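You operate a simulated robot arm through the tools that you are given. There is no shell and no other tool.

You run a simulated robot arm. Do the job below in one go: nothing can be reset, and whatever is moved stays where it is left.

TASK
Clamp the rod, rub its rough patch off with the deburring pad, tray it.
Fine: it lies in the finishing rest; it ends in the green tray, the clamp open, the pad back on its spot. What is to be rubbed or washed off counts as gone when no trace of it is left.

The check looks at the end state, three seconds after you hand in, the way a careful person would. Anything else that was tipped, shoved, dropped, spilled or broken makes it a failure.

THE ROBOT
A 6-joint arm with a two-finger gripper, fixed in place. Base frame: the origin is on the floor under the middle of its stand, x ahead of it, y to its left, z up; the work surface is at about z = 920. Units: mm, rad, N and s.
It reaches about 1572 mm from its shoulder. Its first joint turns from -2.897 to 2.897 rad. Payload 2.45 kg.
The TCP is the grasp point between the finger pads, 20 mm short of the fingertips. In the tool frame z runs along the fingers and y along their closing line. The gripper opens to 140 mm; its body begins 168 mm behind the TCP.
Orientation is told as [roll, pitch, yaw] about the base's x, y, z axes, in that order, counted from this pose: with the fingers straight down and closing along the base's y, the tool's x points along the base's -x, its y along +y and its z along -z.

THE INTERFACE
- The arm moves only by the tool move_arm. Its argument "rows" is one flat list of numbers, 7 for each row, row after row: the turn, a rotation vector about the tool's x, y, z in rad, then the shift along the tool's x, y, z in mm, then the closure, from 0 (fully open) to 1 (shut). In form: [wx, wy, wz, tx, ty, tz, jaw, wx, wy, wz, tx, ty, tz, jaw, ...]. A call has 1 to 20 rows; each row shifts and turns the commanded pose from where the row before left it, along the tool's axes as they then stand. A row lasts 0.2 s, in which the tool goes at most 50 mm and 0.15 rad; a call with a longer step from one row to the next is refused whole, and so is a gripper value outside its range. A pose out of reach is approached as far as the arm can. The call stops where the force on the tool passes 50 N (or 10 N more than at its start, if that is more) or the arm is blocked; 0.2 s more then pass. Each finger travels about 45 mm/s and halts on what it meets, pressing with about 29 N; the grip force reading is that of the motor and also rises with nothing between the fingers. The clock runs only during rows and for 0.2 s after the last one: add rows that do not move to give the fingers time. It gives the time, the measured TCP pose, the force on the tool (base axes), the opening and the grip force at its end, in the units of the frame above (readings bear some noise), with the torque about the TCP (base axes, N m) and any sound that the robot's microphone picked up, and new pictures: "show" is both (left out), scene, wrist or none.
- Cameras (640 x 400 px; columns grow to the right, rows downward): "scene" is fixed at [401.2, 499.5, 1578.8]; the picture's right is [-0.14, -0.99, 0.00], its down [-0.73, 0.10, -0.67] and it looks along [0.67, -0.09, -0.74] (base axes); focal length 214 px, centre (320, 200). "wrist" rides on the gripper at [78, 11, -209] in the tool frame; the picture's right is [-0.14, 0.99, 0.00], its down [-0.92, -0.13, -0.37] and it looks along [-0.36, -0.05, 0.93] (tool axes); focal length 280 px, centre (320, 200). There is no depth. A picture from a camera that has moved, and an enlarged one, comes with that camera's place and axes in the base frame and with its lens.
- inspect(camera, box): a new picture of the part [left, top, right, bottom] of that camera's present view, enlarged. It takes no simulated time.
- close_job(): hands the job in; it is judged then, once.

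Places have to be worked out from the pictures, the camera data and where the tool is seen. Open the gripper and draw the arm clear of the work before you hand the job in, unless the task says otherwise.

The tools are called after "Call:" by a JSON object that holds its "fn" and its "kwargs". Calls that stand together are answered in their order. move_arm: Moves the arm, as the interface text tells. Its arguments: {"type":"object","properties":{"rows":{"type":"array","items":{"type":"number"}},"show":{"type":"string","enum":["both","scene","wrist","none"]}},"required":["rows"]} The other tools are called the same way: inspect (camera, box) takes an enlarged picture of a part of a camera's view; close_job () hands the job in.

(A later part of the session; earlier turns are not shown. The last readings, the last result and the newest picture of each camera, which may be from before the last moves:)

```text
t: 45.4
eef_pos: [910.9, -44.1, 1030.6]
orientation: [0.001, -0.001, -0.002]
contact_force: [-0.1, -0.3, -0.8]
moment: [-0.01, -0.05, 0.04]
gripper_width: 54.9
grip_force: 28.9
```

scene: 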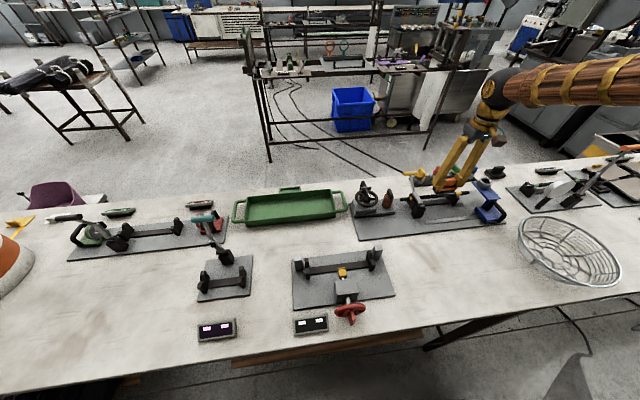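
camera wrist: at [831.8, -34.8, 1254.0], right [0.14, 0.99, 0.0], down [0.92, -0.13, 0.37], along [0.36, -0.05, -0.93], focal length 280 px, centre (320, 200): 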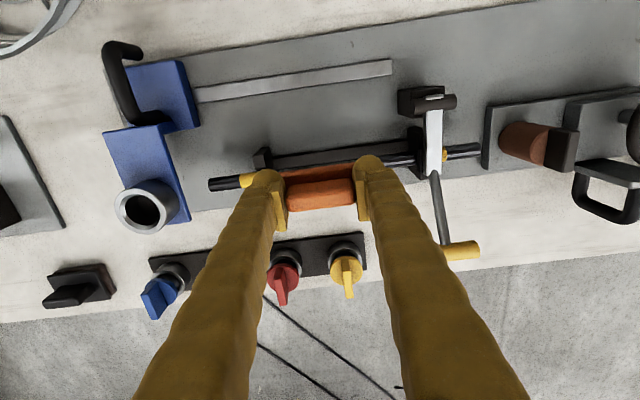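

Call:
{"fn": "move_arm", "kwargs": {"rows": [0, 0, 0, 0, 0, 1, 0.65, 0, 0, 0, 0, 0, 1, 0.65, 0, 0, 0, 0, 0, 0, 0.65], "show": "none"}}

Call:
{"fn": "inspect", "kwargs": {"camera": "scene", "box": [420, 165, 490, 215]}}

```text
t: 46.2
eef_pos: [910.3, -42.2, 1029.2]
orientation: [0.001, 0.002, 0.001]
contact_force: [0.1, -0.3, -0.7]
moment: [-0.01, -0.01, -0.05]
gripper_width: 55.0
grip_force: 29.4
```

```text
8.00 times, centred on (455, 190) of scene
camera zoom: at [401.2, 499.5, 1578.8], right [-0.14, -0.99, 0.0], down [-0.73, 0.1, -0.67], along [0.67, -0.09, -0.74], focal length 1716 px, centre (-760, 280)
```

zoom: 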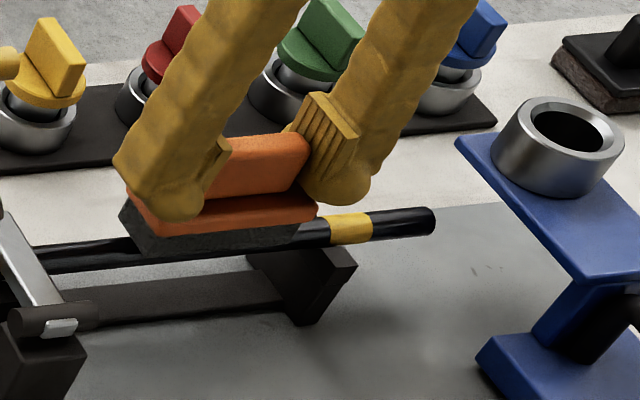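

Call:
{"fn": "move_arm", "kwargs": {"rows": [0, 0, 0, 0, 0, 1, 0.65, 0, 0, 0, 0, 0, 1, 0.65, 0, 0, 0, 0, 0, 0, 0.65], "show": "none"}}

```text
t: 47.0
eef_pos: [909.3, -42.0, 1027.5]
orientation: [-0.001, -0.002, 0.0]
contact_force: [4.2, 4.7, 18.8]
moment: [0.14, -0.21, 0.02]
gripper_width: 55.1
grip_force: 28.8
```

Contact at 18.8 N, centred on the rod. I rub with short strokes along the rod.

Call:
{"fn": "move_arm", "kwargs": {"rows": [0, 0, 0, 0, 6, 0, 0.65, 0, 0, 0, 0, 6, 0, 0.65, 0, 0, 0, 0, -6, 0, 0.65, 0, 0, 0, 0, -6, 0, 0.65, 0, 0, 0, 0, -6, 0, 0.65, 0, 0, 0, 0, 6, 0, 0.65, 0, 0, 0, 0, 0, 0, 0.65], "show": "none"}}

Call:
{"fn": "inspect", "kwargs": {"camera": "wrist", "box": [200, 100, 440, 250]}}

Call:
{"fn": "inspect", "kwargs": {"camera": "scene", "box": [400, 160, 490, 220]}}

```text
t: 48.6
eef_pos: [908.9, -41.0, 1026.5]
orientation: [0.001, 0.002, 0.0]
contact_force: [-1.0, -2.9, 8.7]
moment: [-0.17, 0.04, 0.0]
gripper_width: 55.1
grip_force: 28.4
```

```text
2.67 times, centred on (320, 175) of wrist
camera zoom: at [831.1, -31.9, 1235.0], right [0.14, 0.99, 0.0], down [0.92, -0.13, 0.37], along [0.36, -0.05, -0.93], focal length 748 px, centre (320, 267)
```

zoom: 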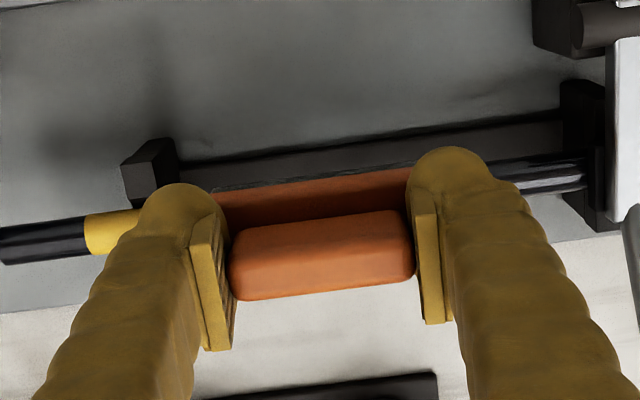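

```text
6.67 times, centred on (445, 190) of scene
camera zoom: at [401.2, 499.5, 1578.8], right [-0.14, -0.99, 0.0], down [-0.73, 0.1, -0.67], along [0.67, -0.09, -0.74], focal length 1430 px, centre (-513, 267)
```

zoom: 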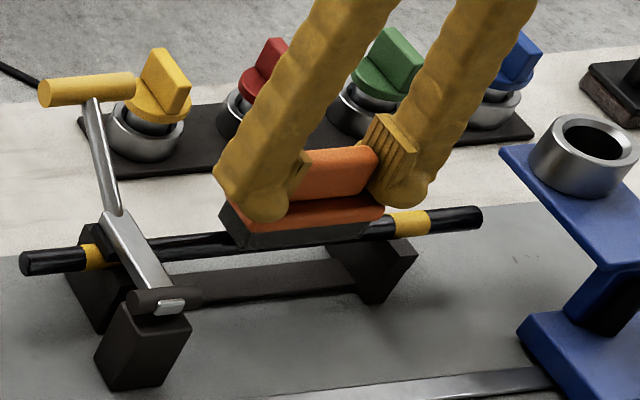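

Now a longer rubbing bout with slightly more pressure.

Call:
{"fn": "move_arm", "kwargs": {"rows": [0, 0, 0, 0, 7, 0.5, 0.65, 0, 0, 0, 0, 7, 0, 0.65, 0, 0, 0, 0, -7, 0, 0.65, 0, 0, 0, 0, -7, 0, 0.65, 0, 0, 0, 0, -7, 0, 0.65, 0, 0, 0, 0, 7, 0, 0.65, 0, 0, 0, 0, 7, 0, 0.65, 0, 0, 0, 0, 7, 0, 0.65, 0, 0, 0, 0, -7, 0, 0.65, 0, 0, 0, 0, -7, 0, 0.65, 0, 0, 0, 0, -7, 0, 0.65, 0, 0, 0, 0, 7, 0, 0.65, 0, 0, 0, 0, 7, 0, 0.65, 0, 0, 0, 0, 7, 0, 0.65, 0, 0, 0, 0, -7, 0, 0.65, 0, 0, 0, 0, -7, 0, 0.65, 0, 0, 0, 0, 0, 0, 0.65], "show": "none"}}

```text
t: 52.2
eef_pos: [908.5, -41.8, 1026.6]
orientation: [0.001, 0.001, -0.001]
contact_force: [1.6, 8.6, 22.5]
moment: [0.13, -0.09, 0.0]
gripper_width: 54.9
grip_force: 28.9
```

I lift the pad ~70 mm to see how the patch looks now.

Call:
{"fn": "move_arm", "kwargs": {"rows": [0, 0, 0, 0, 0, -20, 0.65, 0, 0, 0, 0, 0, -25, 0.65, 0, 0, 0, 0, 0, -25, 0.65, 0, 0, 0, 0, 0, 0, 0.65], "show": "none"}}

Call:
{"fn": "inspect", "kwargs": {"camera": "scene", "box": [415, 175, 475, 215]}}

Call:
{"fn": "inspect", "kwargs": {"camera": "wrist", "box": [200, 100, 440, 250]}}

```text
t: 53.2
eef_pos: [907.4, -42.9, 1095.8]
orientation: [0.001, 0.001, 0.001]
contact_force: [0.0, -0.2, -0.5]
moment: [0.02, 0.03, 0.01]
gripper_width: 55.1
grip_force: 29.2
```

```text
10.00 times, centred on (445, 195) of scene
camera zoom: at [401.2, 499.5, 1578.8], right [-0.14, -0.99, 0.0], down [-0.73, 0.1, -0.67], along [0.67, -0.09, -0.74], focal length 2145 px, centre (-930, 250)
```

zoom: 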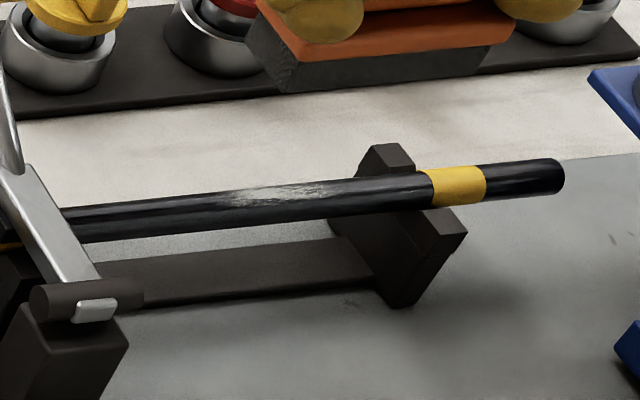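

```text
2.67 times, centred on (320, 175) of wrist
camera zoom: at [830.5, -33.9, 1304.6], right [0.14, 0.99, 0.0], down [0.92, -0.13, 0.37], along [0.36, -0.05, -0.93], focal length 748 px, centre (320, 267)
```

zoom: 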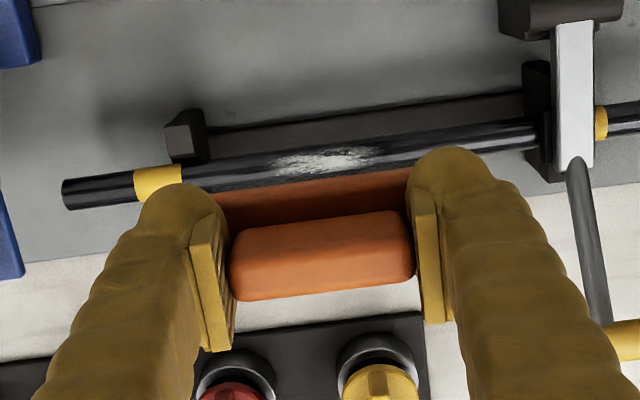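

Call:
{"fn": "inspect", "kwargs": {"camera": "wrist", "box": [285, 140, 365, 185]}}

Call:
{"fn": "inspect", "kwargs": {"camera": "scene", "box": [400, 170, 480, 220]}}

```text
8.00 times, centred on (325, 162) of wrist
camera zoom: at [830.5, -33.9, 1304.6], right [0.14, 0.99, 0.0], down [0.92, -0.13, 0.37], along [0.36, -0.05, -0.93], focal length 2243 px, centre (280, 500)
```

zoom: 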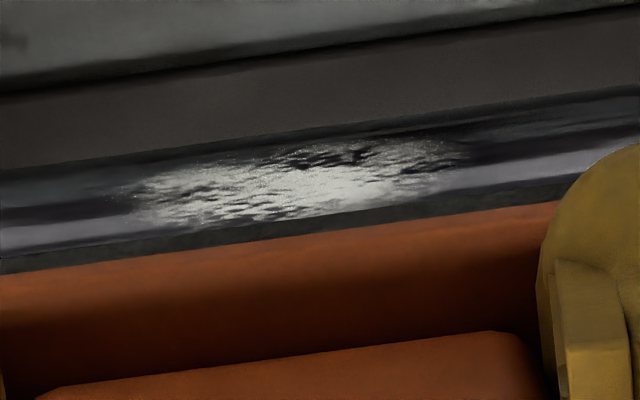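

```text
8.00 times, centred on (440, 195) of scene
camera zoom: at [401.2, 499.5, 1578.8], right [-0.14, -0.99, 0.0], down [-0.73, 0.1, -0.67], along [0.67, -0.09, -0.74], focal length 1716 px, centre (-640, 240)
```

zoom: 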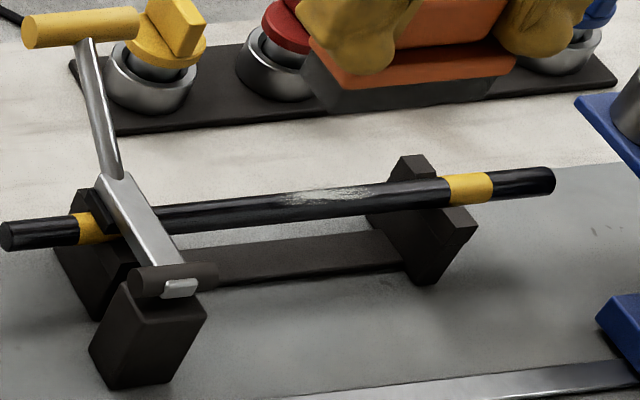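

The patch still looks about the same from both cameras; it likely needs more rubbing. I go back down onto it and do a longer bout with a bit more pressure.

Call:
{"fn": "move_arm", "kwargs": {"rows": [0, 0, 0, 0, 0, 25, 0.65, 0, 0, 0, 0, 0, 25, 0.65, 0, 0, 0, 0, 0, 15, 0.65, 0, 0, 0, 0, 0, 3, 0.65, 0, 0, 0, 0, 0, 2.5, 0.65, 0, 0, 0, 0, 8, 0, 0.65, 0, 0, 0, 0, 8, 0, 0.65, 0, 0, 0, 0, -8, 0, 0.65, 0, 0, 0, 0, -8, 0, 0.65, 0, 0, 0, 0, -6, 0, 0.65, 0, 0, 0, 0, 6, 0, 0.65, 0, 0, 0, 0, 8, 0, 0.65, 0, 0, 0, 0, 8, 0, 0.65, 0, 0, 0, 0, -8, 0, 0.65, 0, 0, 0, 0, -8, 0, 0.65, 0, 0, 0, 0, -6, 0, 0.65, 0, 0, 0, 0, 6, 0, 0.65, 0, 0, 0, 0, 0, 0, 0.65], "show": "none"}}

```text
t: 57.0
eef_pos: [908.5, -42.7, 1025.6]
orientation: [0.0, 0.0, 0.001]
contact_force: [1.0, -3.8, 10.9]
moment: [-0.16, -0.03, -0.03]
gripper_width: 55.1
grip_force: 29.5
```

Call:
{"fn": "move_arm", "kwargs": {"rows": [0, 0, 0, 0, 8, 0.7, 0.65, 0, 0, 0, 0, 8, 0, 0.65, 0, 0, 0, 0, -8, 0, 0.65, 0, 0, 0, 0, -8, 0, 0.65, 0, 0, 0, 0, -6, 0, 0.65, 0, 0, 0, 0, 6, 0, 0.65, 0, 0, 0, 0, 8, 0, 0.65, 0, 0, 0, 0, 8, 0, 0.65, 0, 0, 0, 0, -8, 0, 0.65, 0, 0, 0, 0, -8, 0, 0.65, 0, 0, 0, 0, -6, 0, 0.65, 0, 0, 0, 0, 6, 0, 0.65, 0, 0, 0, 0, 8, 0, 0.65, 0, 0, 0, 0, 8, 0, 0.65, 0, 0, 0, 0, -8, 0, 0.65, 0, 0, 0, 0, -8, 0, 0.65, 0, 0, 0, 0, -6, 0, 0.65, 0, 0, 0, 0, 6, 0, 0.65], "show": "none"}}

```text
t: 60.8
eef_pos: [910.9, -41.9, 1024.1]
orientation: [-0.001, 0.0, 0.0]
contact_force: [-0.8, -10.3, 28.2]
moment: [-0.23, 0.08, 0.02]
gripper_width: 55.4
grip_force: 29.0
```

Call:
{"fn": "move_arm", "kwargs": {"rows": [0, 0, 0, 0, 8, 0, 0.65, 0, 0, 0, 0, 8, 0, 0.65, 0, 0, 0, 0, -8, 0, 0.65, 0, 0, 0, 0, -8, 0, 0.65, 0, 0, 0, 0, -6, 0, 0.65, 0, 0, 0, 0, 6, 0, 0.65, 0, 0, 0, 0, 8, 0, 0.65, 0, 0, 0, 0, 8, 0, 0.65, 0, 0, 0, 0, -8, 0, 0.65, 0, 0, 0, 0, -8, 0, 0.65, 0, 0, 0, 0, -6, 0, 0.65, 0, 0, 0, 0, 6, 0, 0.65, 0, 0, 0, 0, 0, -21.2, 0.65, 0, 0, 0, 0, 0, -25, 0.65, 0, 0, 0, 0, 0, -25, 0.65, 0, 0, 0, 0, 0, 0, 0.65], "show": "none"}}

Call:
{"fn": "inspect", "kwargs": {"camera": "wrist", "box": [285, 140, 365, 185]}}

Call:
{"fn": "inspect", "kwargs": {"camera": "scene", "box": [400, 170, 480, 220]}}

```text
t: 64.2
eef_pos: [908.9, -41.0, 1095.1]
orientation: [0.001, 0.001, 0.001]
contact_force: [0.4, 0.4, -0.9]
moment: [0.05, 0.0, 0.0]
gripper_width: 55.3
grip_force: 29.2
```

```text
8.00 times, centred on (325, 162) of wrist
camera zoom: at [830.8, -31.3, 1303.2], right [0.14, 0.99, 0.0], down [0.92, -0.13, 0.37], along [0.36, -0.05, -0.93], focal length 2243 px, centre (280, 500)
```

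zoom: 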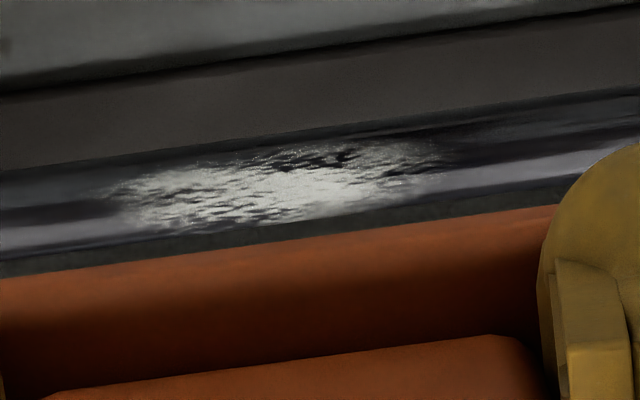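

```text
8.00 times, centred on (440, 195) of scene
camera zoom: at [401.2, 499.5, 1578.8], right [-0.14, -0.99, 0.0], down [-0.73, 0.1, -0.67], along [0.67, -0.09, -0.74], focal length 1716 px, centre (-640, 240)
```

zoom: 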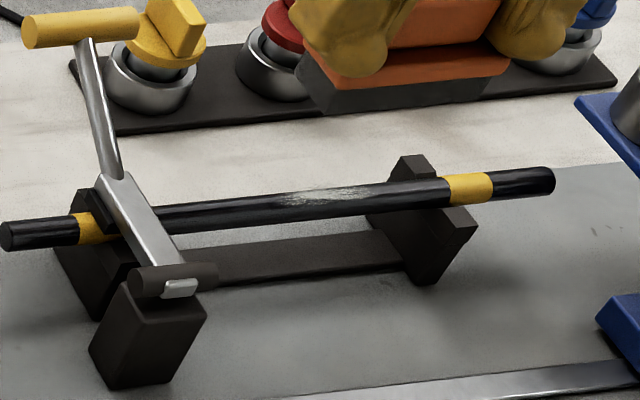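

There is slight fading at the patch's ends, so rubbing works but slowly. I do longer, faster strokes with firm pressure, then compare again.

Call:
{"fn": "move_arm", "kwargs": {"rows": [0, 0, 0, 0, 0, 25, 0.65, 0, 0, 0, 0, 0, 25, 0.65, 0, 0, 0, 0, 0, 16, 0.65, 0, 0, 0, 0, 0, 3, 0.65, 0, 0, 0, 0, 0, 2.4, 0.65, 0, 0, 0, 0, 14, 0, 0.65, 0, 0, 0, 0, 14, 0, 0.65, 0, 0, 0, 0, -14, 0, 0.65, 0, 0, 0, 0, -14, 0, 0.65, 0, 0, 0, 0, 14, 0, 0.65, 0, 0, 0, 0, 14, 0, 0.65, 0, 0, 0, 0, -14, 0, 0.65, 0, 0, 0, 0, -14, 0, 0.65, 0, 0, 0, 0, 14, 0, 0.65, 0, 0, 0, 0, 14, 0, 0.65, 0, 0, 0, 0, -14, 0, 0.65, 0, 0, 0, 0, -14, 0, 0.65, 0, 0, 0, 0, 0, 0, 0.65], "show": "none"}}

```text
t: 68.0
eef_pos: [908.0, -41.9, 1026.9]
orientation: [-0.001, -0.001, 0.0]
contact_force: [-0.6, -0.1, -0.5]
moment: [0.02, 0.01, -0.01]
gripper_width: 54.8
grip_force: 29.1
```

Contact was lost at this height (the pad likely crept up a little in the grip). I lower gently until I feel it again.

Call:
{"fn": "move_arm", "kwargs": {"rows": [0, 0, 0, 0, 0, 1, 0.65, 0, 0, 0, 0, 0, 0, 0.65], "show": "none"}}

Call:
{"fn": "inspect", "kwargs": {"camera": "wrist", "box": [200, 100, 440, 250]}}

Call:
{"fn": "inspect", "kwargs": {"camera": "scene", "box": [400, 160, 490, 220]}}

```text
t: 68.6
eef_pos: [908.0, -41.8, 1025.7]
orientation: [-0.001, 0.0, 0.0]
contact_force: [-2.2, -0.6, 11.7]
moment: [-0.01, 0.09, 0.02]
gripper_width: 55.0
grip_force: 29.3
```

```text
2.67 times, centred on (320, 175) of wrist
camera zoom: at [830.9, -32.3, 1233.3], right [0.14, 0.99, 0.0], down [0.92, -0.13, 0.37], along [0.37, -0.05, -0.93], focal length 748 px, centre (320, 267)
```

zoom: 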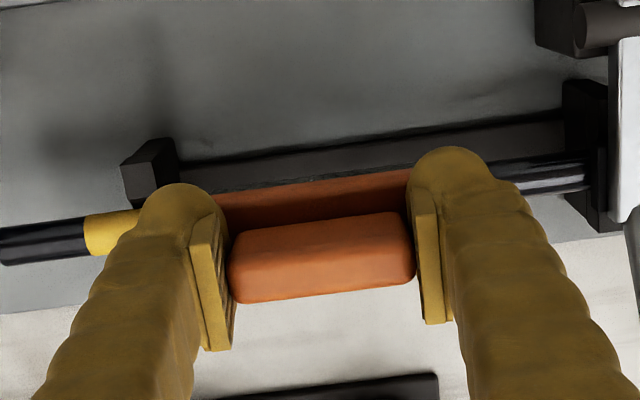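

```text
6.67 times, centred on (445, 190) of scene
camera zoom: at [401.2, 499.5, 1578.8], right [-0.14, -0.99, 0.0], down [-0.73, 0.1, -0.67], along [0.67, -0.09, -0.74], focal length 1430 px, centre (-513, 267)
```

zoom: 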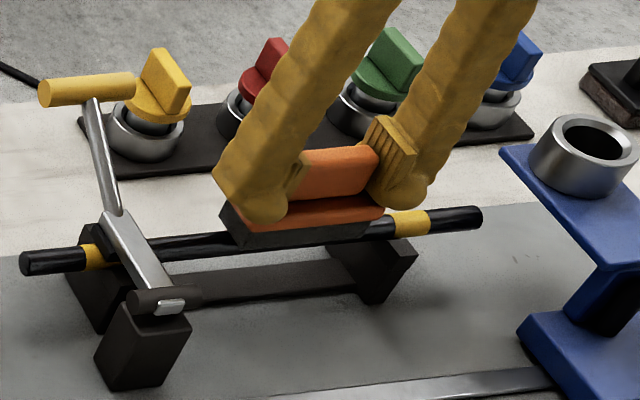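

Call:
{"fn": "move_arm", "kwargs": {"rows": [0, 0, 0, 0, 14, 0.4, 0.65, 0, 0, 0, 0, 14, 0, 0.65, 0, 0, 0, 0, -14, 0, 0.65, 0, 0, 0, 0, -14, 0, 0.65, 0, 0, 0, 0, 14, 0, 0.65, 0, 0, 0, 0, 14, 0, 0.65, 0, 0, 0, 0, -14, 0, 0.65, 0, 0, 0, 0, -14, 0, 0.65, 0, 0, 0, 0, 14, 0, 0.65, 0, 0, 0, 0, 14, 0, 0.65, 0, 0, 0, 0, -14, 0, 0.65, 0, 0, 0, 0, -14, 0, 0.65, 0, 0, 0, 0, 14, 0, 0.65, 0, 0, 0, 0, 14, 0, 0.65, 0, 0, 0, 0, -14, 0, 0.65, 0, 0, 0, 0, -14, 0, 0.65, 0, 0, 0, 0, 0, 0, 0.65], "show": "none"}}

```text
t: 72.2
eef_pos: [908.5, -42.8, 1025.1]
orientation: [0.002, 0.0, 0.0]
contact_force: [-0.3, 3.1, 10.2]
moment: [0.18, -0.01, 0.03]
gripper_width: 55.0
grip_force: 29.1
```

Call:
{"fn": "move_arm", "kwargs": {"rows": [0, 0, 0, 0, 14, 0.5, 0.65, 0, 0, 0, 0, 14, 0, 0.65, 0, 0, 0, 0, -14, 0, 0.65, 0, 0, 0, 0, -14, 0, 0.65, 0, 0, 0, 0, 14, 0, 0.65, 0, 0, 0, 0, 14, 0, 0.65, 0, 0, 0, 0, -14, 0, 0.65, 0, 0, 0, 0, -14, 0, 0.65, 0, 0, 0, 0, 14, 0, 0.65, 0, 0, 0, 0, 14, 0, 0.65, 0, 0, 0, 0, -14, 0, 0.65, 0, 0, 0, 0, -14, 0, 0.65, 0, 0, 0, 0, 14, 0, 0.65, 0, 0, 0, 0, 14, 0, 0.65, 0, 0, 0, 0, -14, 0, 0.65, 0, 0, 0, 0, -14, 0, 0.65, 0, 0, 0, 0, 0, 0, 0.65], "show": "none"}}

```text
t: 73.7
eef_pos: [910.9, -15.4, 1025.3]
orientation: [0.001, -0.001, 0.0]
contact_force: [-0.2, -0.9, 5.7]
moment: [-0.25, 0.01, 0.0]
gripper_width: 55.6
grip_force: 29.1
stopped in row 7: the force on the tool passed its limit at 54 N (the readings are from after the stop); the commanded pose is now the measured one
```

A force spike stopped the bout. I lift and check the patch from the same viewpoint as before.

Call:
{"fn": "move_arm", "kwargs": {"rows": [0, 0, 0, 0, 0, -20, 0.65, 0, 0, 0, 0, -9, -25, 0.65, 0, 0, 0, 0, -18, -25, 0.65, 0, 0, 0, 0, 0, 0, 0.65], "show": "none"}}

Call:
{"fn": "inspect", "kwargs": {"camera": "wrist", "box": [285, 140, 365, 185]}}

Call:
{"fn": "inspect", "kwargs": {"camera": "scene", "box": [400, 170, 480, 220]}}

```text
t: 74.7
eef_pos: [909.2, -42.7, 1095.1]
orientation: [0.002, -0.003, 0.0]
contact_force: [0.2, -0.2, -1.6]
moment: [-0.01, 0.0, 0.01]
gripper_width: 55.1
grip_force: 28.7
```

```text
8.00 times, centred on (325, 162) of wrist
camera zoom: at [831.1, -33.8, 1303.2], right [0.14, 0.99, 0.0], down [0.92, -0.13, 0.37], along [0.37, -0.05, -0.93], focal length 2243 px, centre (280, 500)
```

zoom: 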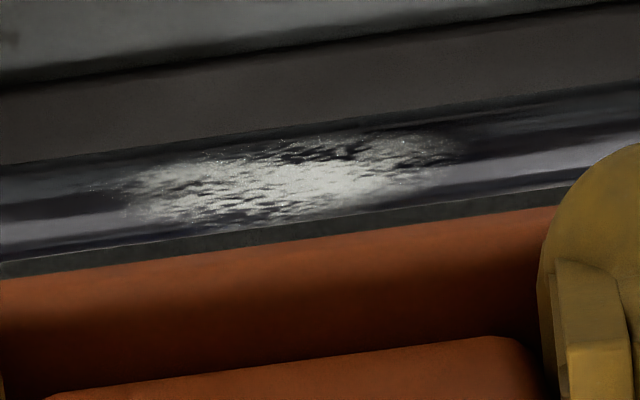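

```text
8.00 times, centred on (440, 195) of scene
camera zoom: at [401.2, 499.5, 1578.8], right [-0.14, -0.99, 0.0], down [-0.73, 0.1, -0.67], along [0.67, -0.09, -0.74], focal length 1716 px, centre (-640, 240)
```

zoom: 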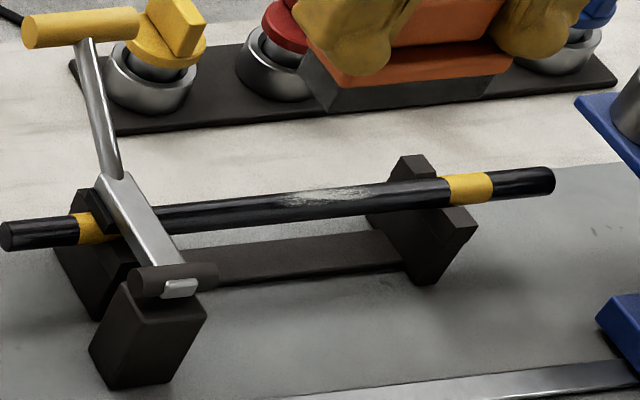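

Call:
{"fn": "inspect", "kwargs": {"camera": "scene", "box": [425, 183, 460, 205]}}

Call:
{"fn": "inspect", "kwargs": {"camera": "wrist", "box": [295, 145, 355, 180]}}

```text
16.00 times, centred on (442, 194) of scene
camera zoom: at [401.2, 499.5, 1578.8], right [-0.14, -0.99, 0.0], down [-0.73, 0.1, -0.67], along [0.67, -0.09, -0.74], focal length 3432 px, centre (-1640, 296)
```

zoom: 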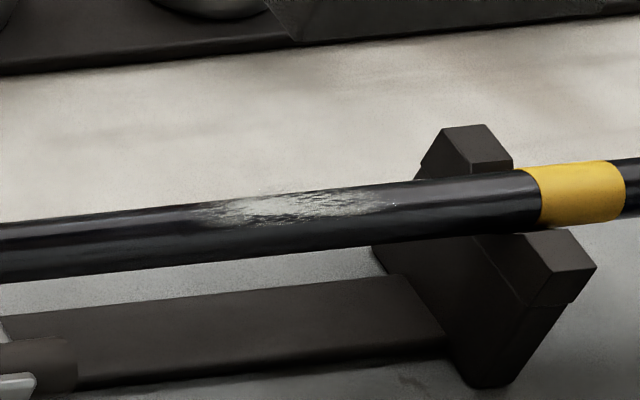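

```text
10.67 times, centred on (325, 162) of wrist
camera zoom: at [831.1, -33.8, 1303.2], right [0.14, 0.99, 0.0], down [0.92, -0.13, 0.37], along [0.37, -0.05, -0.93], focal length 2991 px, centre (267, 600)
```

zoom: 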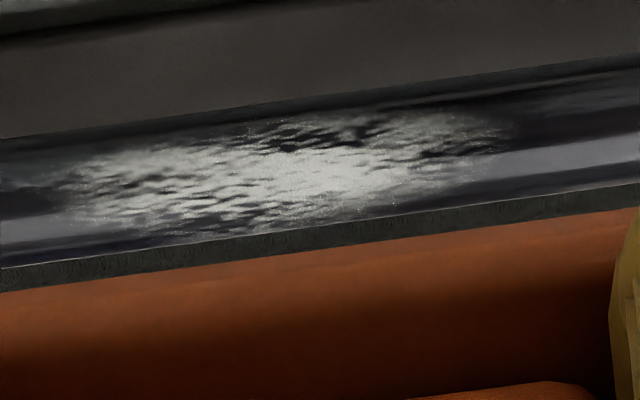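

Baseline zooms taken. I lower again to contact, then rub with slower, steadier strokes at ~20 N.

Call:
{"fn": "move_arm", "kwargs": {"rows": [0, 0, 0, 0, 0, 25, 0.65, 0, 0, 0, 0, 0, 25, 0.65, 0, 0, 0, 0, 0, 15, 0.65, 0, 0, 0, 0, 0, 3, 0.65, 0, 0, 0, 0, 0, 1, 0.65, 0, 0, 0, 0, 0, 1, 0.65, 0, 0, 0, 0, 0, 0, 0.65], "show": "none"}}

```text
t: 76.3
eef_pos: [910.7, -43.6, 1024.9]
orientation: [0.003, -0.005, 0.0]
contact_force: [-1.6, 0.9, 21.1]
moment: [-0.19, 0.05, 0.01]
gripper_width: 55.2
grip_force: 29.5
```

Call:
{"fn": "move_arm", "kwargs": {"rows": [0, 0, 0, 0, 9, 0, 0.65, 0, 0, 0, 0, 9, 0, 0.65, 0, 0, 0, 0, -9, 0, 0.65, 0, 0, 0, 0, -9, 0, 0.65, 0, 0, 0, 0, 9, 0, 0.65, 0, 0, 0, 0, 9, 0, 0.65, 0, 0, 0, 0, -9, 0, 0.65, 0, 0, 0, 0, -9, 0, 0.65, 0, 0, 0, 0, 9, 0, 0.65, 0, 0, 0, 0, 9, 0, 0.65, 0, 0, 0, 0, -9, 0, 0.65, 0, 0, 0, 0, -9, 0, 0.65, 0, 0, 0, 0, 9, 0, 0.65, 0, 0, 0, 0, 9, 0, 0.65, 0, 0, 0, 0, -9, 0, 0.65, 0, 0, 0, 0, -9, 0, 0.65, 0, 0, 0, 0, 9, 0, 0.65, 0, 0, 0, 0, 9, 0, 0.65, 0, 0, 0, 0, -9, 0, 0.65, 0, 0, 0, 0, -9, 0, 0.65], "show": "none"}}

```text
t: 80.5
eef_pos: [910.0, -42.6, 1024.6]
orientation: [0.004, -0.002, 0.0]
contact_force: [1.9, 5.4, 16.2]
moment: [0.03, -0.05, 0.02]
gripper_width: 55.3
grip_force: 29.5
```

Call:
{"fn": "move_arm", "kwargs": {"rows": [0, 0, 0, 0, 9, 0.2, 0.65, 0, 0, 0, 0, 9, 0, 0.65, 0, 0, 0, 0, -9, 0, 0.65, 0, 0, 0, 0, -9, 0, 0.65, 0, 0, 0, 0, 9, 0, 0.65, 0, 0, 0, 0, 9, 0, 0.65, 0, 0, 0, 0, -9, 0, 0.65, 0, 0, 0, 0, -9, 0, 0.65, 0, 0, 0, 0, 9, 0, 0.65, 0, 0, 0, 0, 9, 0, 0.65, 0, 0, 0, 0, -9, 0, 0.65, 0, 0, 0, 0, -9, 0, 0.65, 0, 0, 0, 0, 9, 0, 0.65, 0, 0, 0, 0, 9, 0, 0.65, 0, 0, 0, 0, -9, 0, 0.65, 0, 0, 0, 0, -9, 0, 0.65, 0, 0, 0, 0, 9, 0, 0.65, 0, 0, 0, 0, 9, 0, 0.65, 0, 0, 0, 0, -9, 0, 0.65, 0, 0, 0, 0, -9, 0, 0.65], "show": "none"}}

```text
t: 84.2
eef_pos: [910.8, -33.4, 1025.5]
orientation: [0.001, -0.004, 0.001]
contact_force: [0.1, 2.0, 7.0]
moment: [-0.01, 0.01, 0.03]
gripper_width: 55.2
grip_force: 28.9
stopped in row 18: the force on the tool passed its limit at 51 N (the readings are from after the stop); the commanded pose is now the measured one
```

Call:
{"fn": "move_arm", "kwargs": {"rows": [0, 0, 0, 0, 0, -20, 0.65, 0, 0, 0, 0, -4, -25, 0.65, 0, 0, 0, 0, -5, -25, 0.65, 0, 0, 0, 0, 0, 0, 0.65], "show": "none"}}

Call:
{"fn": "inspect", "kwargs": {"camera": "wrist", "box": [295, 145, 355, 180]}}

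Call:
{"fn": "inspect", "kwargs": {"camera": "scene", "box": [425, 183, 460, 205]}}

```text
t: 85.2
eef_pos: [910.4, -43.1, 1092.8]
orientation: [0.003, 0.0, 0.001]
contact_force: [-0.2, -0.2, -1.0]
moment: [0.05, 0.0, -0.03]
gripper_width: 55.3
grip_force: 29.4
```

```text
10.67 times, centred on (325, 162) of wrist
camera zoom: at [832.6, -32.8, 1300.9], right [0.14, 0.99, 0.0], down [0.92, -0.13, 0.37], along [0.37, -0.05, -0.93], focal length 2991 px, centre (267, 600)
```

zoom: 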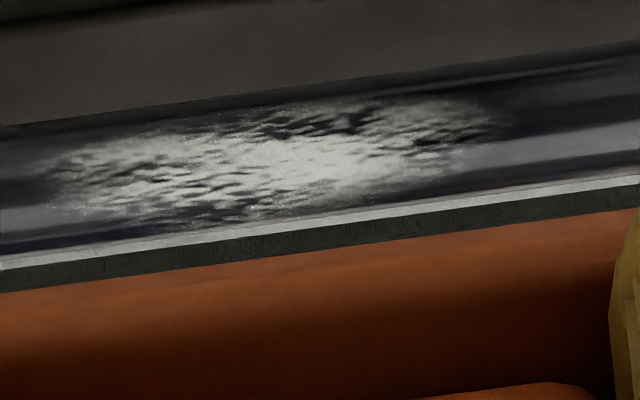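

```text
16.00 times, centred on (442, 194) of scene
camera zoom: at [401.2, 499.5, 1578.8], right [-0.14, -0.99, 0.0], down [-0.73, 0.1, -0.67], along [0.67, -0.09, -0.74], focal length 3432 px, centre (-1640, 296)
```

zoom: 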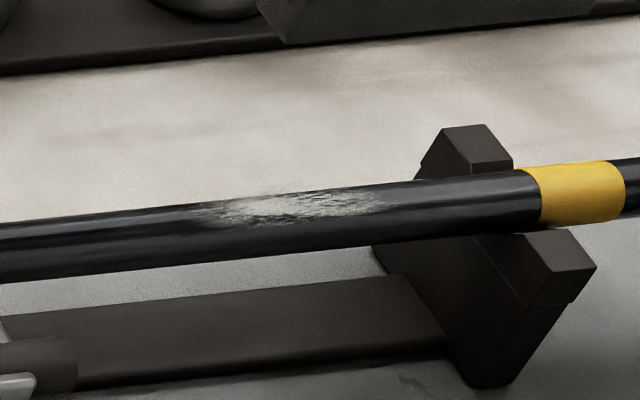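

Call:
{"fn": "inspect", "kwargs": {"camera": "wrist", "box": [285, 140, 365, 185]}}

Call:
{"fn": "inspect", "kwargs": {"camera": "scene", "box": [415, 175, 475, 215]}}

```text
8.00 times, centred on (325, 162) of wrist
camera zoom: at [832.6, -32.8, 1300.9], right [0.14, 0.99, 0.0], down [0.92, -0.13, 0.37], along [0.37, -0.05, -0.93], focal length 2243 px, centre (280, 500)
```

zoom: 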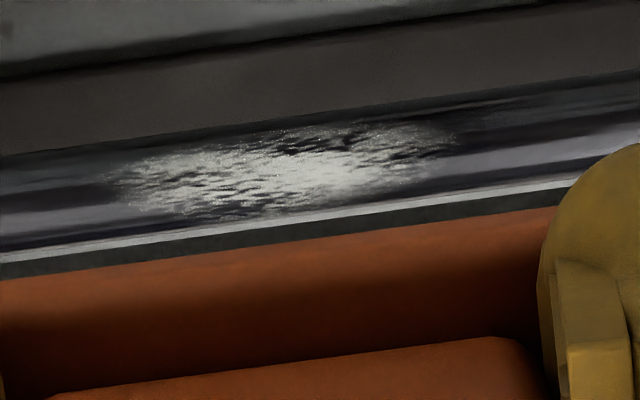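

```text
10.00 times, centred on (445, 195) of scene
camera zoom: at [401.2, 499.5, 1578.8], right [-0.14, -0.99, 0.0], down [-0.73, 0.1, -0.67], along [0.67, -0.09, -0.74], focal length 2145 px, centre (-930, 250)
```

zoom: 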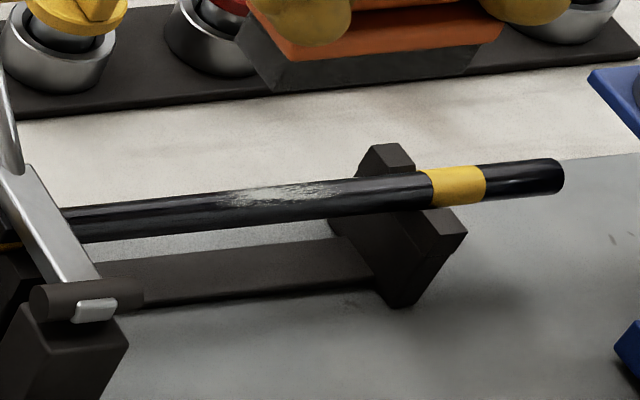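

There's a hint of fading but slow. I continue with longer bouts at moderate force before the next comparison.

Call:
{"fn": "move_arm", "kwargs": {"rows": [0, 0, 0, 0, 0, 25, 0.65, 0, 0, 0, 0, 0, 25, 0.65, 0, 0, 0, 0, 0, 13, 0.65, 0, 0, 0, 0, 0, 3, 0.65, 0, 0, 0, 0, 0, 1, 0.65, 0, 0, 0, 0, 0, 0, 0.65], "show": "none"}}

```text
t: 86.6
eef_pos: [910.8, -41.8, 1026.0]
orientation: [0.001, -0.001, 0.0]
contact_force: [-0.5, 0.0, -1.4]
moment: [-0.01, -0.06, 0.01]
gripper_width: 55.0
grip_force: 28.6
```

Call:
{"fn": "move_arm", "kwargs": {"rows": [0, 0, 0, 0, 0, 1, 0.65, 0, 0, 0, 0, 0, 0.6, 0.65, 0, 0, 0, 0, 0, 0, 0.65], "show": "none"}}

```text
t: 87.4
eef_pos: [911.4, -41.6, 1024.7]
orientation: [0.001, -0.003, 0.001]
contact_force: [0.3, -2.5, 5.3]
moment: [-0.14, 0.0, -0.02]
gripper_width: 55.2
grip_force: 29.4
```

Call:
{"fn": "move_arm", "kwargs": {"rows": [0, 0, 0, 0, 0, 0.7, 0.65, 0, 0, 0, 0, 10, 0, 0.65, 0, 0, 0, 0, 10, 0, 0.65, 0, 0, 0, 0, -10, 0, 0.65, 0, 0, 0, 0, -10, 0, 0.65, 0, 0, 0, 0, 10, 0, 0.65, 0, 0, 0, 0, 10, 0, 0.65, 0, 0, 0, 0, -10, 0, 0.65, 0, 0, 0, 0, -10, 0, 0.65, 0, 0, 0, 0, 10, 0, 0.65, 0, 0, 0, 0, 10, 0, 0.65, 0, 0, 0, 0, -10, 0, 0.65, 0, 0, 0, 0, -10, 0, 0.65, 0, 0, 0, 0, 10, 0, 0.65, 0, 0, 0, 0, 10, 0, 0.65, 0, 0, 0, 0, -10, 0, 0.65, 0, 0, 0, 0, -10, 0, 0.65, 0, 0, 0, 0, 10, 0, 0.65, 0, 0, 0, 0, -10, 0, 0.65, 0, 0, 0, 0, 0, 0, 0.65], "show": "none"}}

```text
t: 91.6
eef_pos: [910.4, -42.3, 1025.4]
orientation: [0.0, -0.003, 0.0]
contact_force: [0.0, 3.2, 9.6]
moment: [0.1, 0.0, -0.02]
gripper_width: 55.2
grip_force: 29.4
```

Call:
{"fn": "move_arm", "kwargs": {"rows": [0, 0, 0, 0, 0, 0.6, 0.65, 0, 0, 0, 0, 10, 0, 0.65, 0, 0, 0, 0, 10, 0, 0.65, 0, 0, 0, 0, -10, 0, 0.65, 0, 0, 0, 0, -10, 0, 0.65, 0, 0, 0, 0, 10, 0, 0.65, 0, 0, 0, 0, 10, 0, 0.65, 0, 0, 0, 0, -10, 0, 0.65, 0, 0, 0, 0, -10, 0, 0.65, 0, 0, 0, 0, 10, 0, 0.65, 0, 0, 0, 0, 10, 0, 0.65, 0, 0, 0, 0, -10, 0, 0.65, 0, 0, 0, 0, -10, 0, 0.65, 0, 0, 0, 0, 10, 0, 0.65, 0, 0, 0, 0, 10, 0, 0.65, 0, 0, 0, 0, -10, 0, 0.65, 0, 0, 0, 0, -10, 0, 0.65, 0, 0, 0, 0, 10, 0, 0.65, 0, 0, 0, 0, -10, 0, 0.65, 0, 0, 0, 0, 0, 0, 0.65], "show": "none"}}

```text
t: 95.8
eef_pos: [910.9, -43.2, 1025.3]
orientation: [0.001, -0.001, -0.001]
contact_force: [0.5, 4.4, 10.6]
moment: [0.06, 0.05, 0.0]
gripper_width: 55.3
grip_force: 28.7
```

Call:
{"fn": "move_arm", "kwargs": {"rows": [0, 0, 0, 0, 0, -18, 0.65, 0, 0, 0, 0, 0, -25, 0.65, 0, 0, 0, 0, 0, -25, 0.65, 0, 0, 0, 0, 0, 0, 0.65], "show": "none"}}

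Call:
{"fn": "inspect", "kwargs": {"camera": "wrist", "box": [285, 140, 365, 185]}}

Call:
{"fn": "inspect", "kwargs": {"camera": "scene", "box": [415, 175, 475, 215]}}

Call:
{"fn": "inspect", "kwargs": {"camera": "scene", "box": [430, 130, 500, 190]}}

```text
t: 96.8
eef_pos: [911.4, -41.8, 1093.8]
orientation: [0.002, -0.001, -0.001]
contact_force: [-0.5, -0.6, -0.8]
moment: [-0.01, 0.01, 0.04]
gripper_width: 55.1
grip_force: 29.0
```

```text
8.00 times, centred on (325, 162) of wrist
camera zoom: at [832.8, -32.1, 1302.0], right [0.14, 0.99, 0.0], down [0.92, -0.13, 0.37], along [0.37, -0.05, -0.93], focal length 2243 px, centre (280, 500)
```

zoom: 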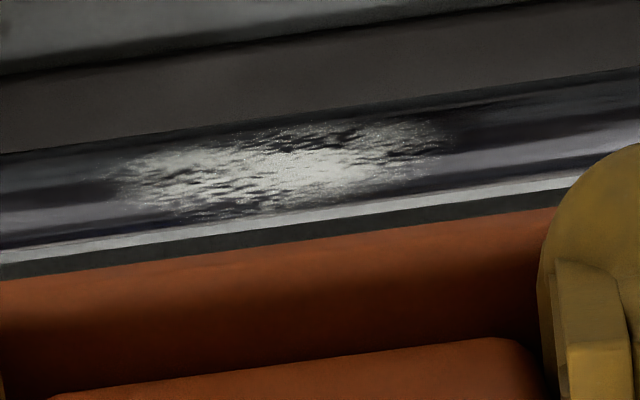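

```text
10.00 times, centred on (445, 195) of scene
camera zoom: at [401.2, 499.5, 1578.8], right [-0.14, -0.99, 0.0], down [-0.73, 0.1, -0.67], along [0.67, -0.09, -0.74], focal length 2145 px, centre (-930, 250)
```

zoom: 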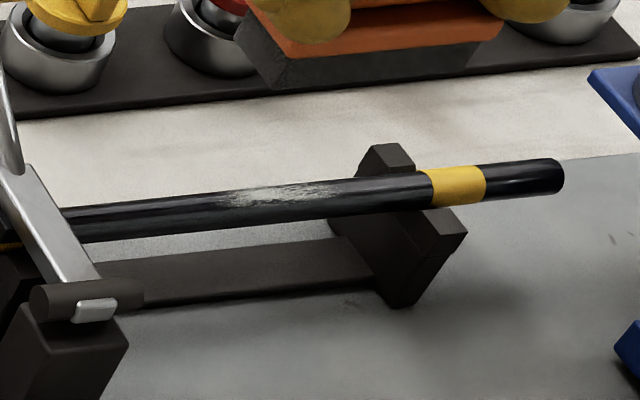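

```text
6.67 times, centred on (465, 160) of scene
camera zoom: at [401.2, 499.5, 1578.8], right [-0.14, -0.99, 0.0], down [-0.73, 0.1, -0.67], along [0.67, -0.09, -0.74], focal length 1430 px, centre (-647, 467)
```

zoom: 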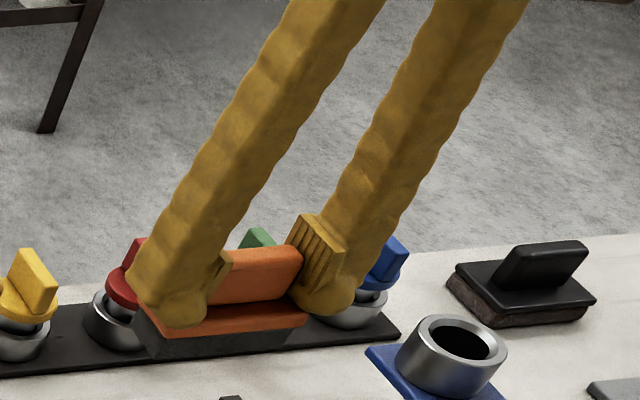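

Progress is unclear at ~10 N contact, so I try again with much firmer pressure (≈30 N), first checking that the grip holds it.

Call:
{"fn": "move_arm", "kwargs": {"rows": [0, 0, 0, 0, 0, 25, 0.7, 0, 0, 0, 0, 0, 25, 0.7, 0, 0, 0, 0, 0, 15, 0.7, 0, 0, 0, 0, 0, 3, 0.7, 0, 0, 0, 0, 0, 0.8, 0.7, 0, 0, 0, 0, 0, 0.5, 0.7, 0, 0, 0, 0, 0, 0, 0.7], "show": "none"}}

```text
t: 98.4
eef_pos: [911.9, -41.9, 1024.2]
orientation: [0.001, -0.006, -0.001]
contact_force: [-1.5, -1.7, 45.6]
moment: [-0.1, 0.14, -0.03]
gripper_width: 55.0
grip_force: 29.1
```

45 N holds. I ease to ~33 N and rub with slower strokes.

Call:
{"fn": "move_arm", "kwargs": {"rows": [0, 0, 0, 0, 0, -0.4, 0.7, 0, 0, 0, 0, 6, 0, 0.7, 0, 0, 0, 0, 7, 0, 0.7, 0, 0, 0, 0, 7, 0, 0.7, 0, 0, 0, 0, -7, 0, 0.7, 0, 0, 0, 0, -7, 0, 0.7, 0, 0, 0, 0, -7, 0, 0.7, 0, 0, 0, 0, 7, 0, 0.7, 0, 0, 0, 0, 7, 0, 0.7, 0, 0, 0, 0, 7, 0, 0.7, 0, 0, 0, 0, -7, 0, 0.7, 0, 0, 0, 0, -7, 0, 0.7, 0, 0, 0, 0, -7, 0, 0.7, 0, 0, 0, 0, 7, 0, 0.7, 0, 0, 0, 0, 7, 0, 0.7, 0, 0, 0, 0, 7, 0, 0.7, 0, 0, 0, 0, -7, 0, 0.7, 0, 0, 0, 0, -7, 0, 0.7, 0, 0, 0, 0, -6, 0, 0.7, 0, 0, 0, 0, 0, 0, 0.7], "show": "none"}}

```text
t: 100.9
eef_pos: [910.9, -25.6, 1025.4]
orientation: [0.005, -0.006, 0.002]
contact_force: [0.7, -2.6, 8.1]
moment: [-0.37, 0.0, -0.01]
gripper_width: 55.0
grip_force: 28.7
stopped in row 12: the force on the tool passed its limit at 58 N (the readings are from after the stop); the commanded pose is now the measured one
```

Call:
{"fn": "move_arm", "kwargs": {"rows": [0, 0, 0, 0, 0, -18, 0.7, 0, 0, 0, 0, -8, -25, 0.7, 0, 0, 0, 0, -8, -25, 0.7, 0, 0, 0, 0, 0, 0, 0.7], "show": "none"}}

Call:
{"fn": "inspect", "kwargs": {"camera": "wrist", "box": [285, 140, 365, 185]}}

Call:
{"fn": "inspect", "kwargs": {"camera": "scene", "box": [415, 175, 475, 215]}}

```text
t: 101.9
eef_pos: [911.8, -41.5, 1092.5]
orientation: [0.003, -0.006, 0.002]
contact_force: [0.0, 0.0, -0.6]
moment: [0.01, 0.01, 0.0]
gripper_width: 55.1
grip_force: 29.0
```

```text
8.00 times, centred on (325, 162) of wrist
camera zoom: at [833.6, -32.8, 1300.0], right [0.14, 0.99, 0.0], down [0.92, -0.13, 0.37], along [0.37, -0.05, -0.93], focal length 2243 px, centre (280, 500)
```

zoom: 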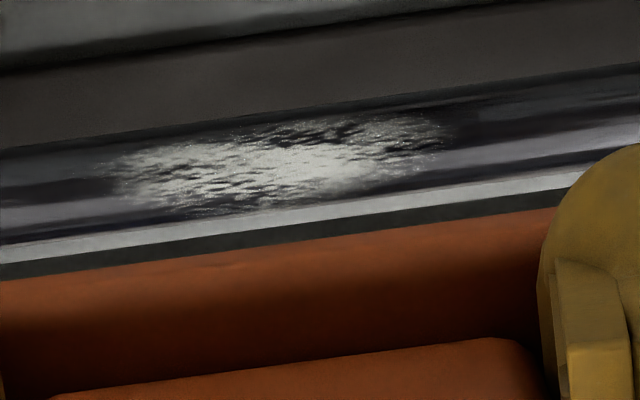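

```text
10.00 times, centred on (445, 195) of scene
camera zoom: at [401.2, 499.5, 1578.8], right [-0.14, -0.99, 0.0], down [-0.73, 0.1, -0.67], along [0.67, -0.09, -0.74], focal length 2145 px, centre (-930, 250)
```

zoom: 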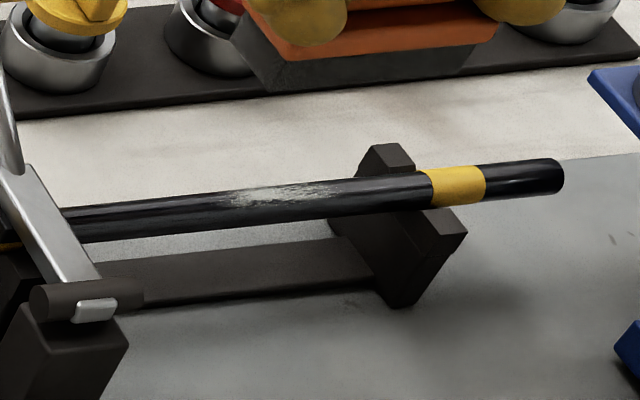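

Call:
{"fn": "inspect", "kwargs": {"camera": "scene", "box": [425, 183, 460, 205]}}

Call:
{"fn": "inspect", "kwargs": {"camera": "wrist", "box": [295, 145, 355, 180]}}

Call:
{"fn": "inspect", "kwargs": {"camera": "scene", "box": [480, 155, 520, 185]}}

Call:
{"fn": "inspect", "kwargs": {"camera": "scene", "box": [435, 155, 470, 187]}}

```text
16.00 times, centred on (442, 194) of scene
camera zoom: at [401.2, 499.5, 1578.8], right [-0.14, -0.99, 0.0], down [-0.73, 0.1, -0.67], along [0.67, -0.09, -0.74], focal length 3432 px, centre (-1640, 296)
```

zoom: 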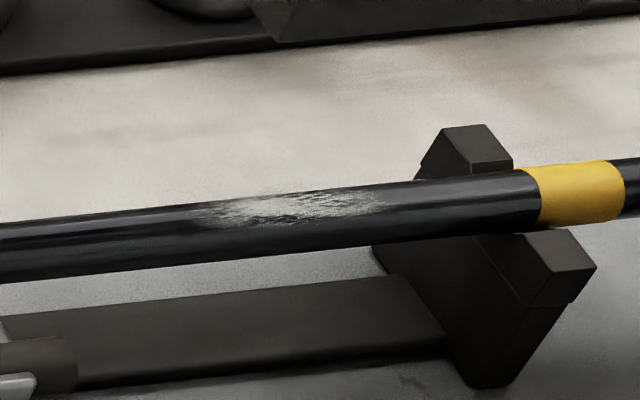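

```text
10.67 times, centred on (325, 162) of wrist
camera zoom: at [833.6, -32.8, 1300.0], right [0.14, 0.99, 0.0], down [0.92, -0.13, 0.37], along [0.37, -0.05, -0.93], focal length 2991 px, centre (267, 600)
```

zoom: 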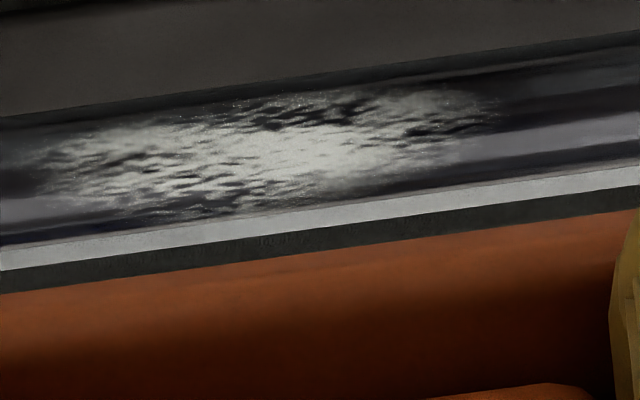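

```text
13.33 times, centred on (500, 170) of scene
camera zoom: at [401.2, 499.5, 1578.8], right [-0.14, -0.99, 0.0], down [-0.73, 0.1, -0.67], along [0.67, -0.09, -0.74], focal length 2860 px, centre (-2080, 600)
```

zoom: 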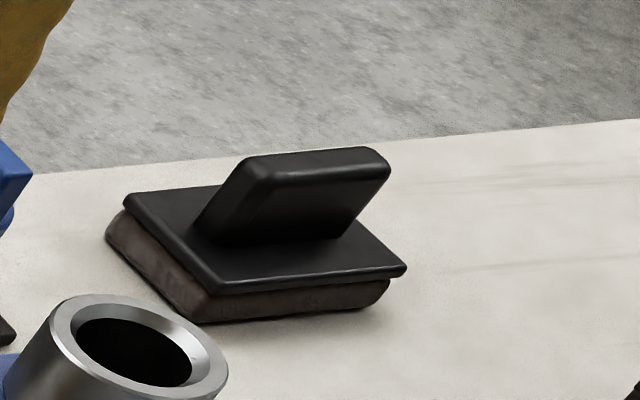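

```text
12.50 times, centred on (452, 171) of scene
camera zoom: at [401.2, 499.5, 1578.8], right [-0.14, -0.99, 0.0], down [-0.73, 0.1, -0.67], along [0.67, -0.09, -0.74], focal length 2681 px, centre (-1336, 562)
```

zoom: 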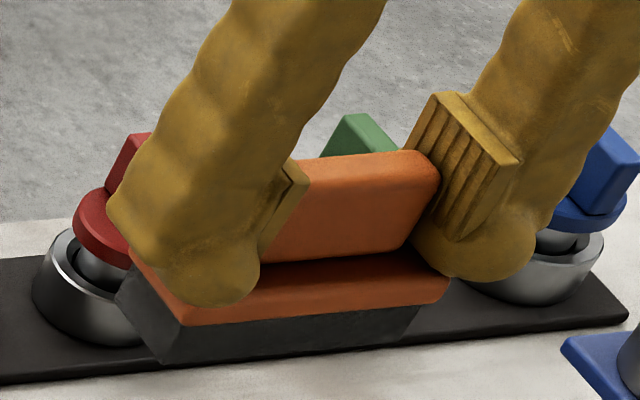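

The patch seems to shrink only slightly (its ends fade first), so the orange pad works but slowly; the black one has a soft suede sole that doesn't look abrasive. I go on rubbing at ~20 N with steady 8 mm steps.

Call:
{"fn": "move_arm", "kwargs": {"rows": [0, 0, 0, 0, 0, 25, 0.7, 0, 0, 0, 0, 0, 25, 0.7, 0, 0, 0, 0, 0, 14, 0.7, 0, 0, 0, 0, 0, 2.5, 0.7, 0, 0, 0, 0, 0, 0.8, 0.7, 0, 0, 0, 0, 0, 0.5, 0.7, 0, 0, 0, 0, 0, 0, 0.7], "show": "none"}}

```text
t: 103.5
eef_pos: [911.4, -40.1, 1024.7]
orientation: [0.003, -0.005, 0.003]
contact_force: [-2.6, 5.4, 30.6]
moment: [-0.17, 0.21, -0.02]
gripper_width: 55.2
grip_force: 28.7
```

Call:
{"fn": "move_arm", "kwargs": {"rows": [0, 0, 0, 0, 4, -0.3, 0.7, 0, 0, 0, 0, 8, 0, 0.7, 0, 0, 0, 0, 4, 0, 0.7, 0, 0, 0, 0, -4, 0, 0.7, 0, 0, 0, 0, -8, 0, 0.7, 0, 0, 0, 0, -8, 0, 0.7, 0, 0, 0, 0, -4, 0, 0.7, 0, 0, 0, 0, 4, 0, 0.7, 0, 0, 0, 0, 8, 0, 0.7, 0, 0, 0, 0, 8, 0, 0.7, 0, 0, 0, 0, 4, 0, 0.7, 0, 0, 0, 0, -4, 0, 0.7, 0, 0, 0, 0, -8, 0, 0.7, 0, 0, 0, 0, -8, 0, 0.7, 0, 0, 0, 0, -4, 0, 0.7, 0, 0, 0, 0, 4, 0, 0.7, 0, 0, 0, 0, 8, 0, 0.7, 0, 0, 0, 0, 8, 0, 0.7, 0, 0, 0, 0, 4, 0, 0.7, 0, 0, 0, 0, 0, 0, 0.7], "show": "none"}}

```text
t: 107.7
eef_pos: [908.5, -25.5, 1024.3]
orientation: [0.005, -0.005, -0.001]
contact_force: [-3.9, -11.1, 41.7]
moment: [-0.7, 0.16, -0.03]
gripper_width: 55.3
grip_force: 29.2
```

Call:
{"fn": "move_arm", "kwargs": {"rows": [0, 0, 0, 0, -4, -0.3, 0.7, 0, 0, 0, 0, -8, 0, 0.7, 0, 0, 0, 0, -8, 0, 0.7, 0, 0, 0, 0, -4, 0, 0.7, 0, 0, 0, 0, 4, 0, 0.7, 0, 0, 0, 0, 8, 0, 0.7, 0, 0, 0, 0, 8, 0, 0.7, 0, 0, 0, 0, 4, 0, 0.7, 0, 0, 0, 0, -4, 0, 0.7, 0, 0, 0, 0, -8, 0, 0.7, 0, 0, 0, 0, -8, 0, 0.7, 0, 0, 0, 0, -4, 0, 0.7, 0, 0, 0, 0, 4, 0, 0.7, 0, 0, 0, 0, 8, 0, 0.7, 0, 0, 0, 0, 8, 0, 0.7, 0, 0, 0, 0, 4, 0, 0.7, 0, 0, 0, 0, -4, 0, 0.7, 0, 0, 0, 0, -8, 0, 0.7, 0, 0, 0, 0, -8, 0, 0.7, 0, 0, 0, 0, -4, 0, 0.7], "show": "none"}}

```text
t: 111.9
eef_pos: [910.5, -49.6, 1024.1]
orientation: [0.003, -0.004, 0.002]
contact_force: [-0.1, 9.9, 33.5]
moment: [0.03, 0.03, 0.0]
gripper_width: 55.2
grip_force: 29.1
```

Steady ~33 N contact. Two more bouts like that.

Call:
{"fn": "move_arm", "kwargs": {"rows": [0, 0, 0, 0, 4, 0, 0.7, 0, 0, 0, 0, 8, 0, 0.7, 0, 0, 0, 0, 8, 0, 0.7, 0, 0, 0, 0, 4, 0, 0.7, 0, 0, 0, 0, -4, 0, 0.7, 0, 0, 0, 0, -8, 0, 0.7, 0, 0, 0, 0, -8, 0, 0.7, 0, 0, 0, 0, -4, 0, 0.7, 0, 0, 0, 0, 4, 0, 0.7, 0, 0, 0, 0, 8, 0, 0.7, 0, 0, 0, 0, 8, 0, 0.7, 0, 0, 0, 0, 4, 0, 0.7, 0, 0, 0, 0, -4, 0, 0.7, 0, 0, 0, 0, -8, 0, 0.7, 0, 0, 0, 0, -8, 0, 0.7, 0, 0, 0, 0, -4, 0, 0.7, 0, 0, 0, 0, 4, 0, 0.7, 0, 0, 0, 0, 8, 0, 0.7, 0, 0, 0, 0, 8, 0, 0.7, 0, 0, 0, 0, 4, 0, 0.7], "show": "none"}}

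Call:
{"fn": "move_arm", "kwargs": {"rows": [0, 0, 0, 0, -4, 0, 0.7, 0, 0, 0, 0, -8, 0, 0.7, 0, 0, 0, 0, -8, 0, 0.7, 0, 0, 0, 0, -4, 0, 0.7, 0, 0, 0, 0, 4, 0, 0.7, 0, 0, 0, 0, 8, 0, 0.7, 0, 0, 0, 0, 8, 0, 0.7, 0, 0, 0, 0, 4, 0, 0.7, 0, 0, 0, 0, -4, 0, 0.7, 0, 0, 0, 0, -8, 0, 0.7, 0, 0, 0, 0, -8, 0, 0.7, 0, 0, 0, 0, -4, 0, 0.7, 0, 0, 0, 0, 4, 0, 0.7, 0, 0, 0, 0, 8, 0, 0.7, 0, 0, 0, 0, 8, 0, 0.7, 0, 0, 0, 0, 4, 0, 0.7, 0, 0, 0, 0, -4, 0, 0.7, 0, 0, 0, 0, -8, 0, 0.7, 0, 0, 0, 0, -6, 0, 0.7, 0, 0, 0, 0, 0, 0, 0.7], "show": "none"}}

```text
t: 116.1
eef_pos: [911.2, -24.9, 1024.7]
orientation: [0.004, -0.004, 0.001]
contact_force: [-0.1, -4.3, 13.7]
moment: [-0.41, 0.04, 0.01]
gripper_width: 55.2
grip_force: 28.8
```

```text
t: 120.3
eef_pos: [910.7, -44.5, 1024.1]
orientation: [0.003, -0.004, 0.002]
contact_force: [1.0, 5.8, 18.2]
moment: [-0.04, -0.04, 0.0]
gripper_width: 55.3
grip_force: 28.8
```

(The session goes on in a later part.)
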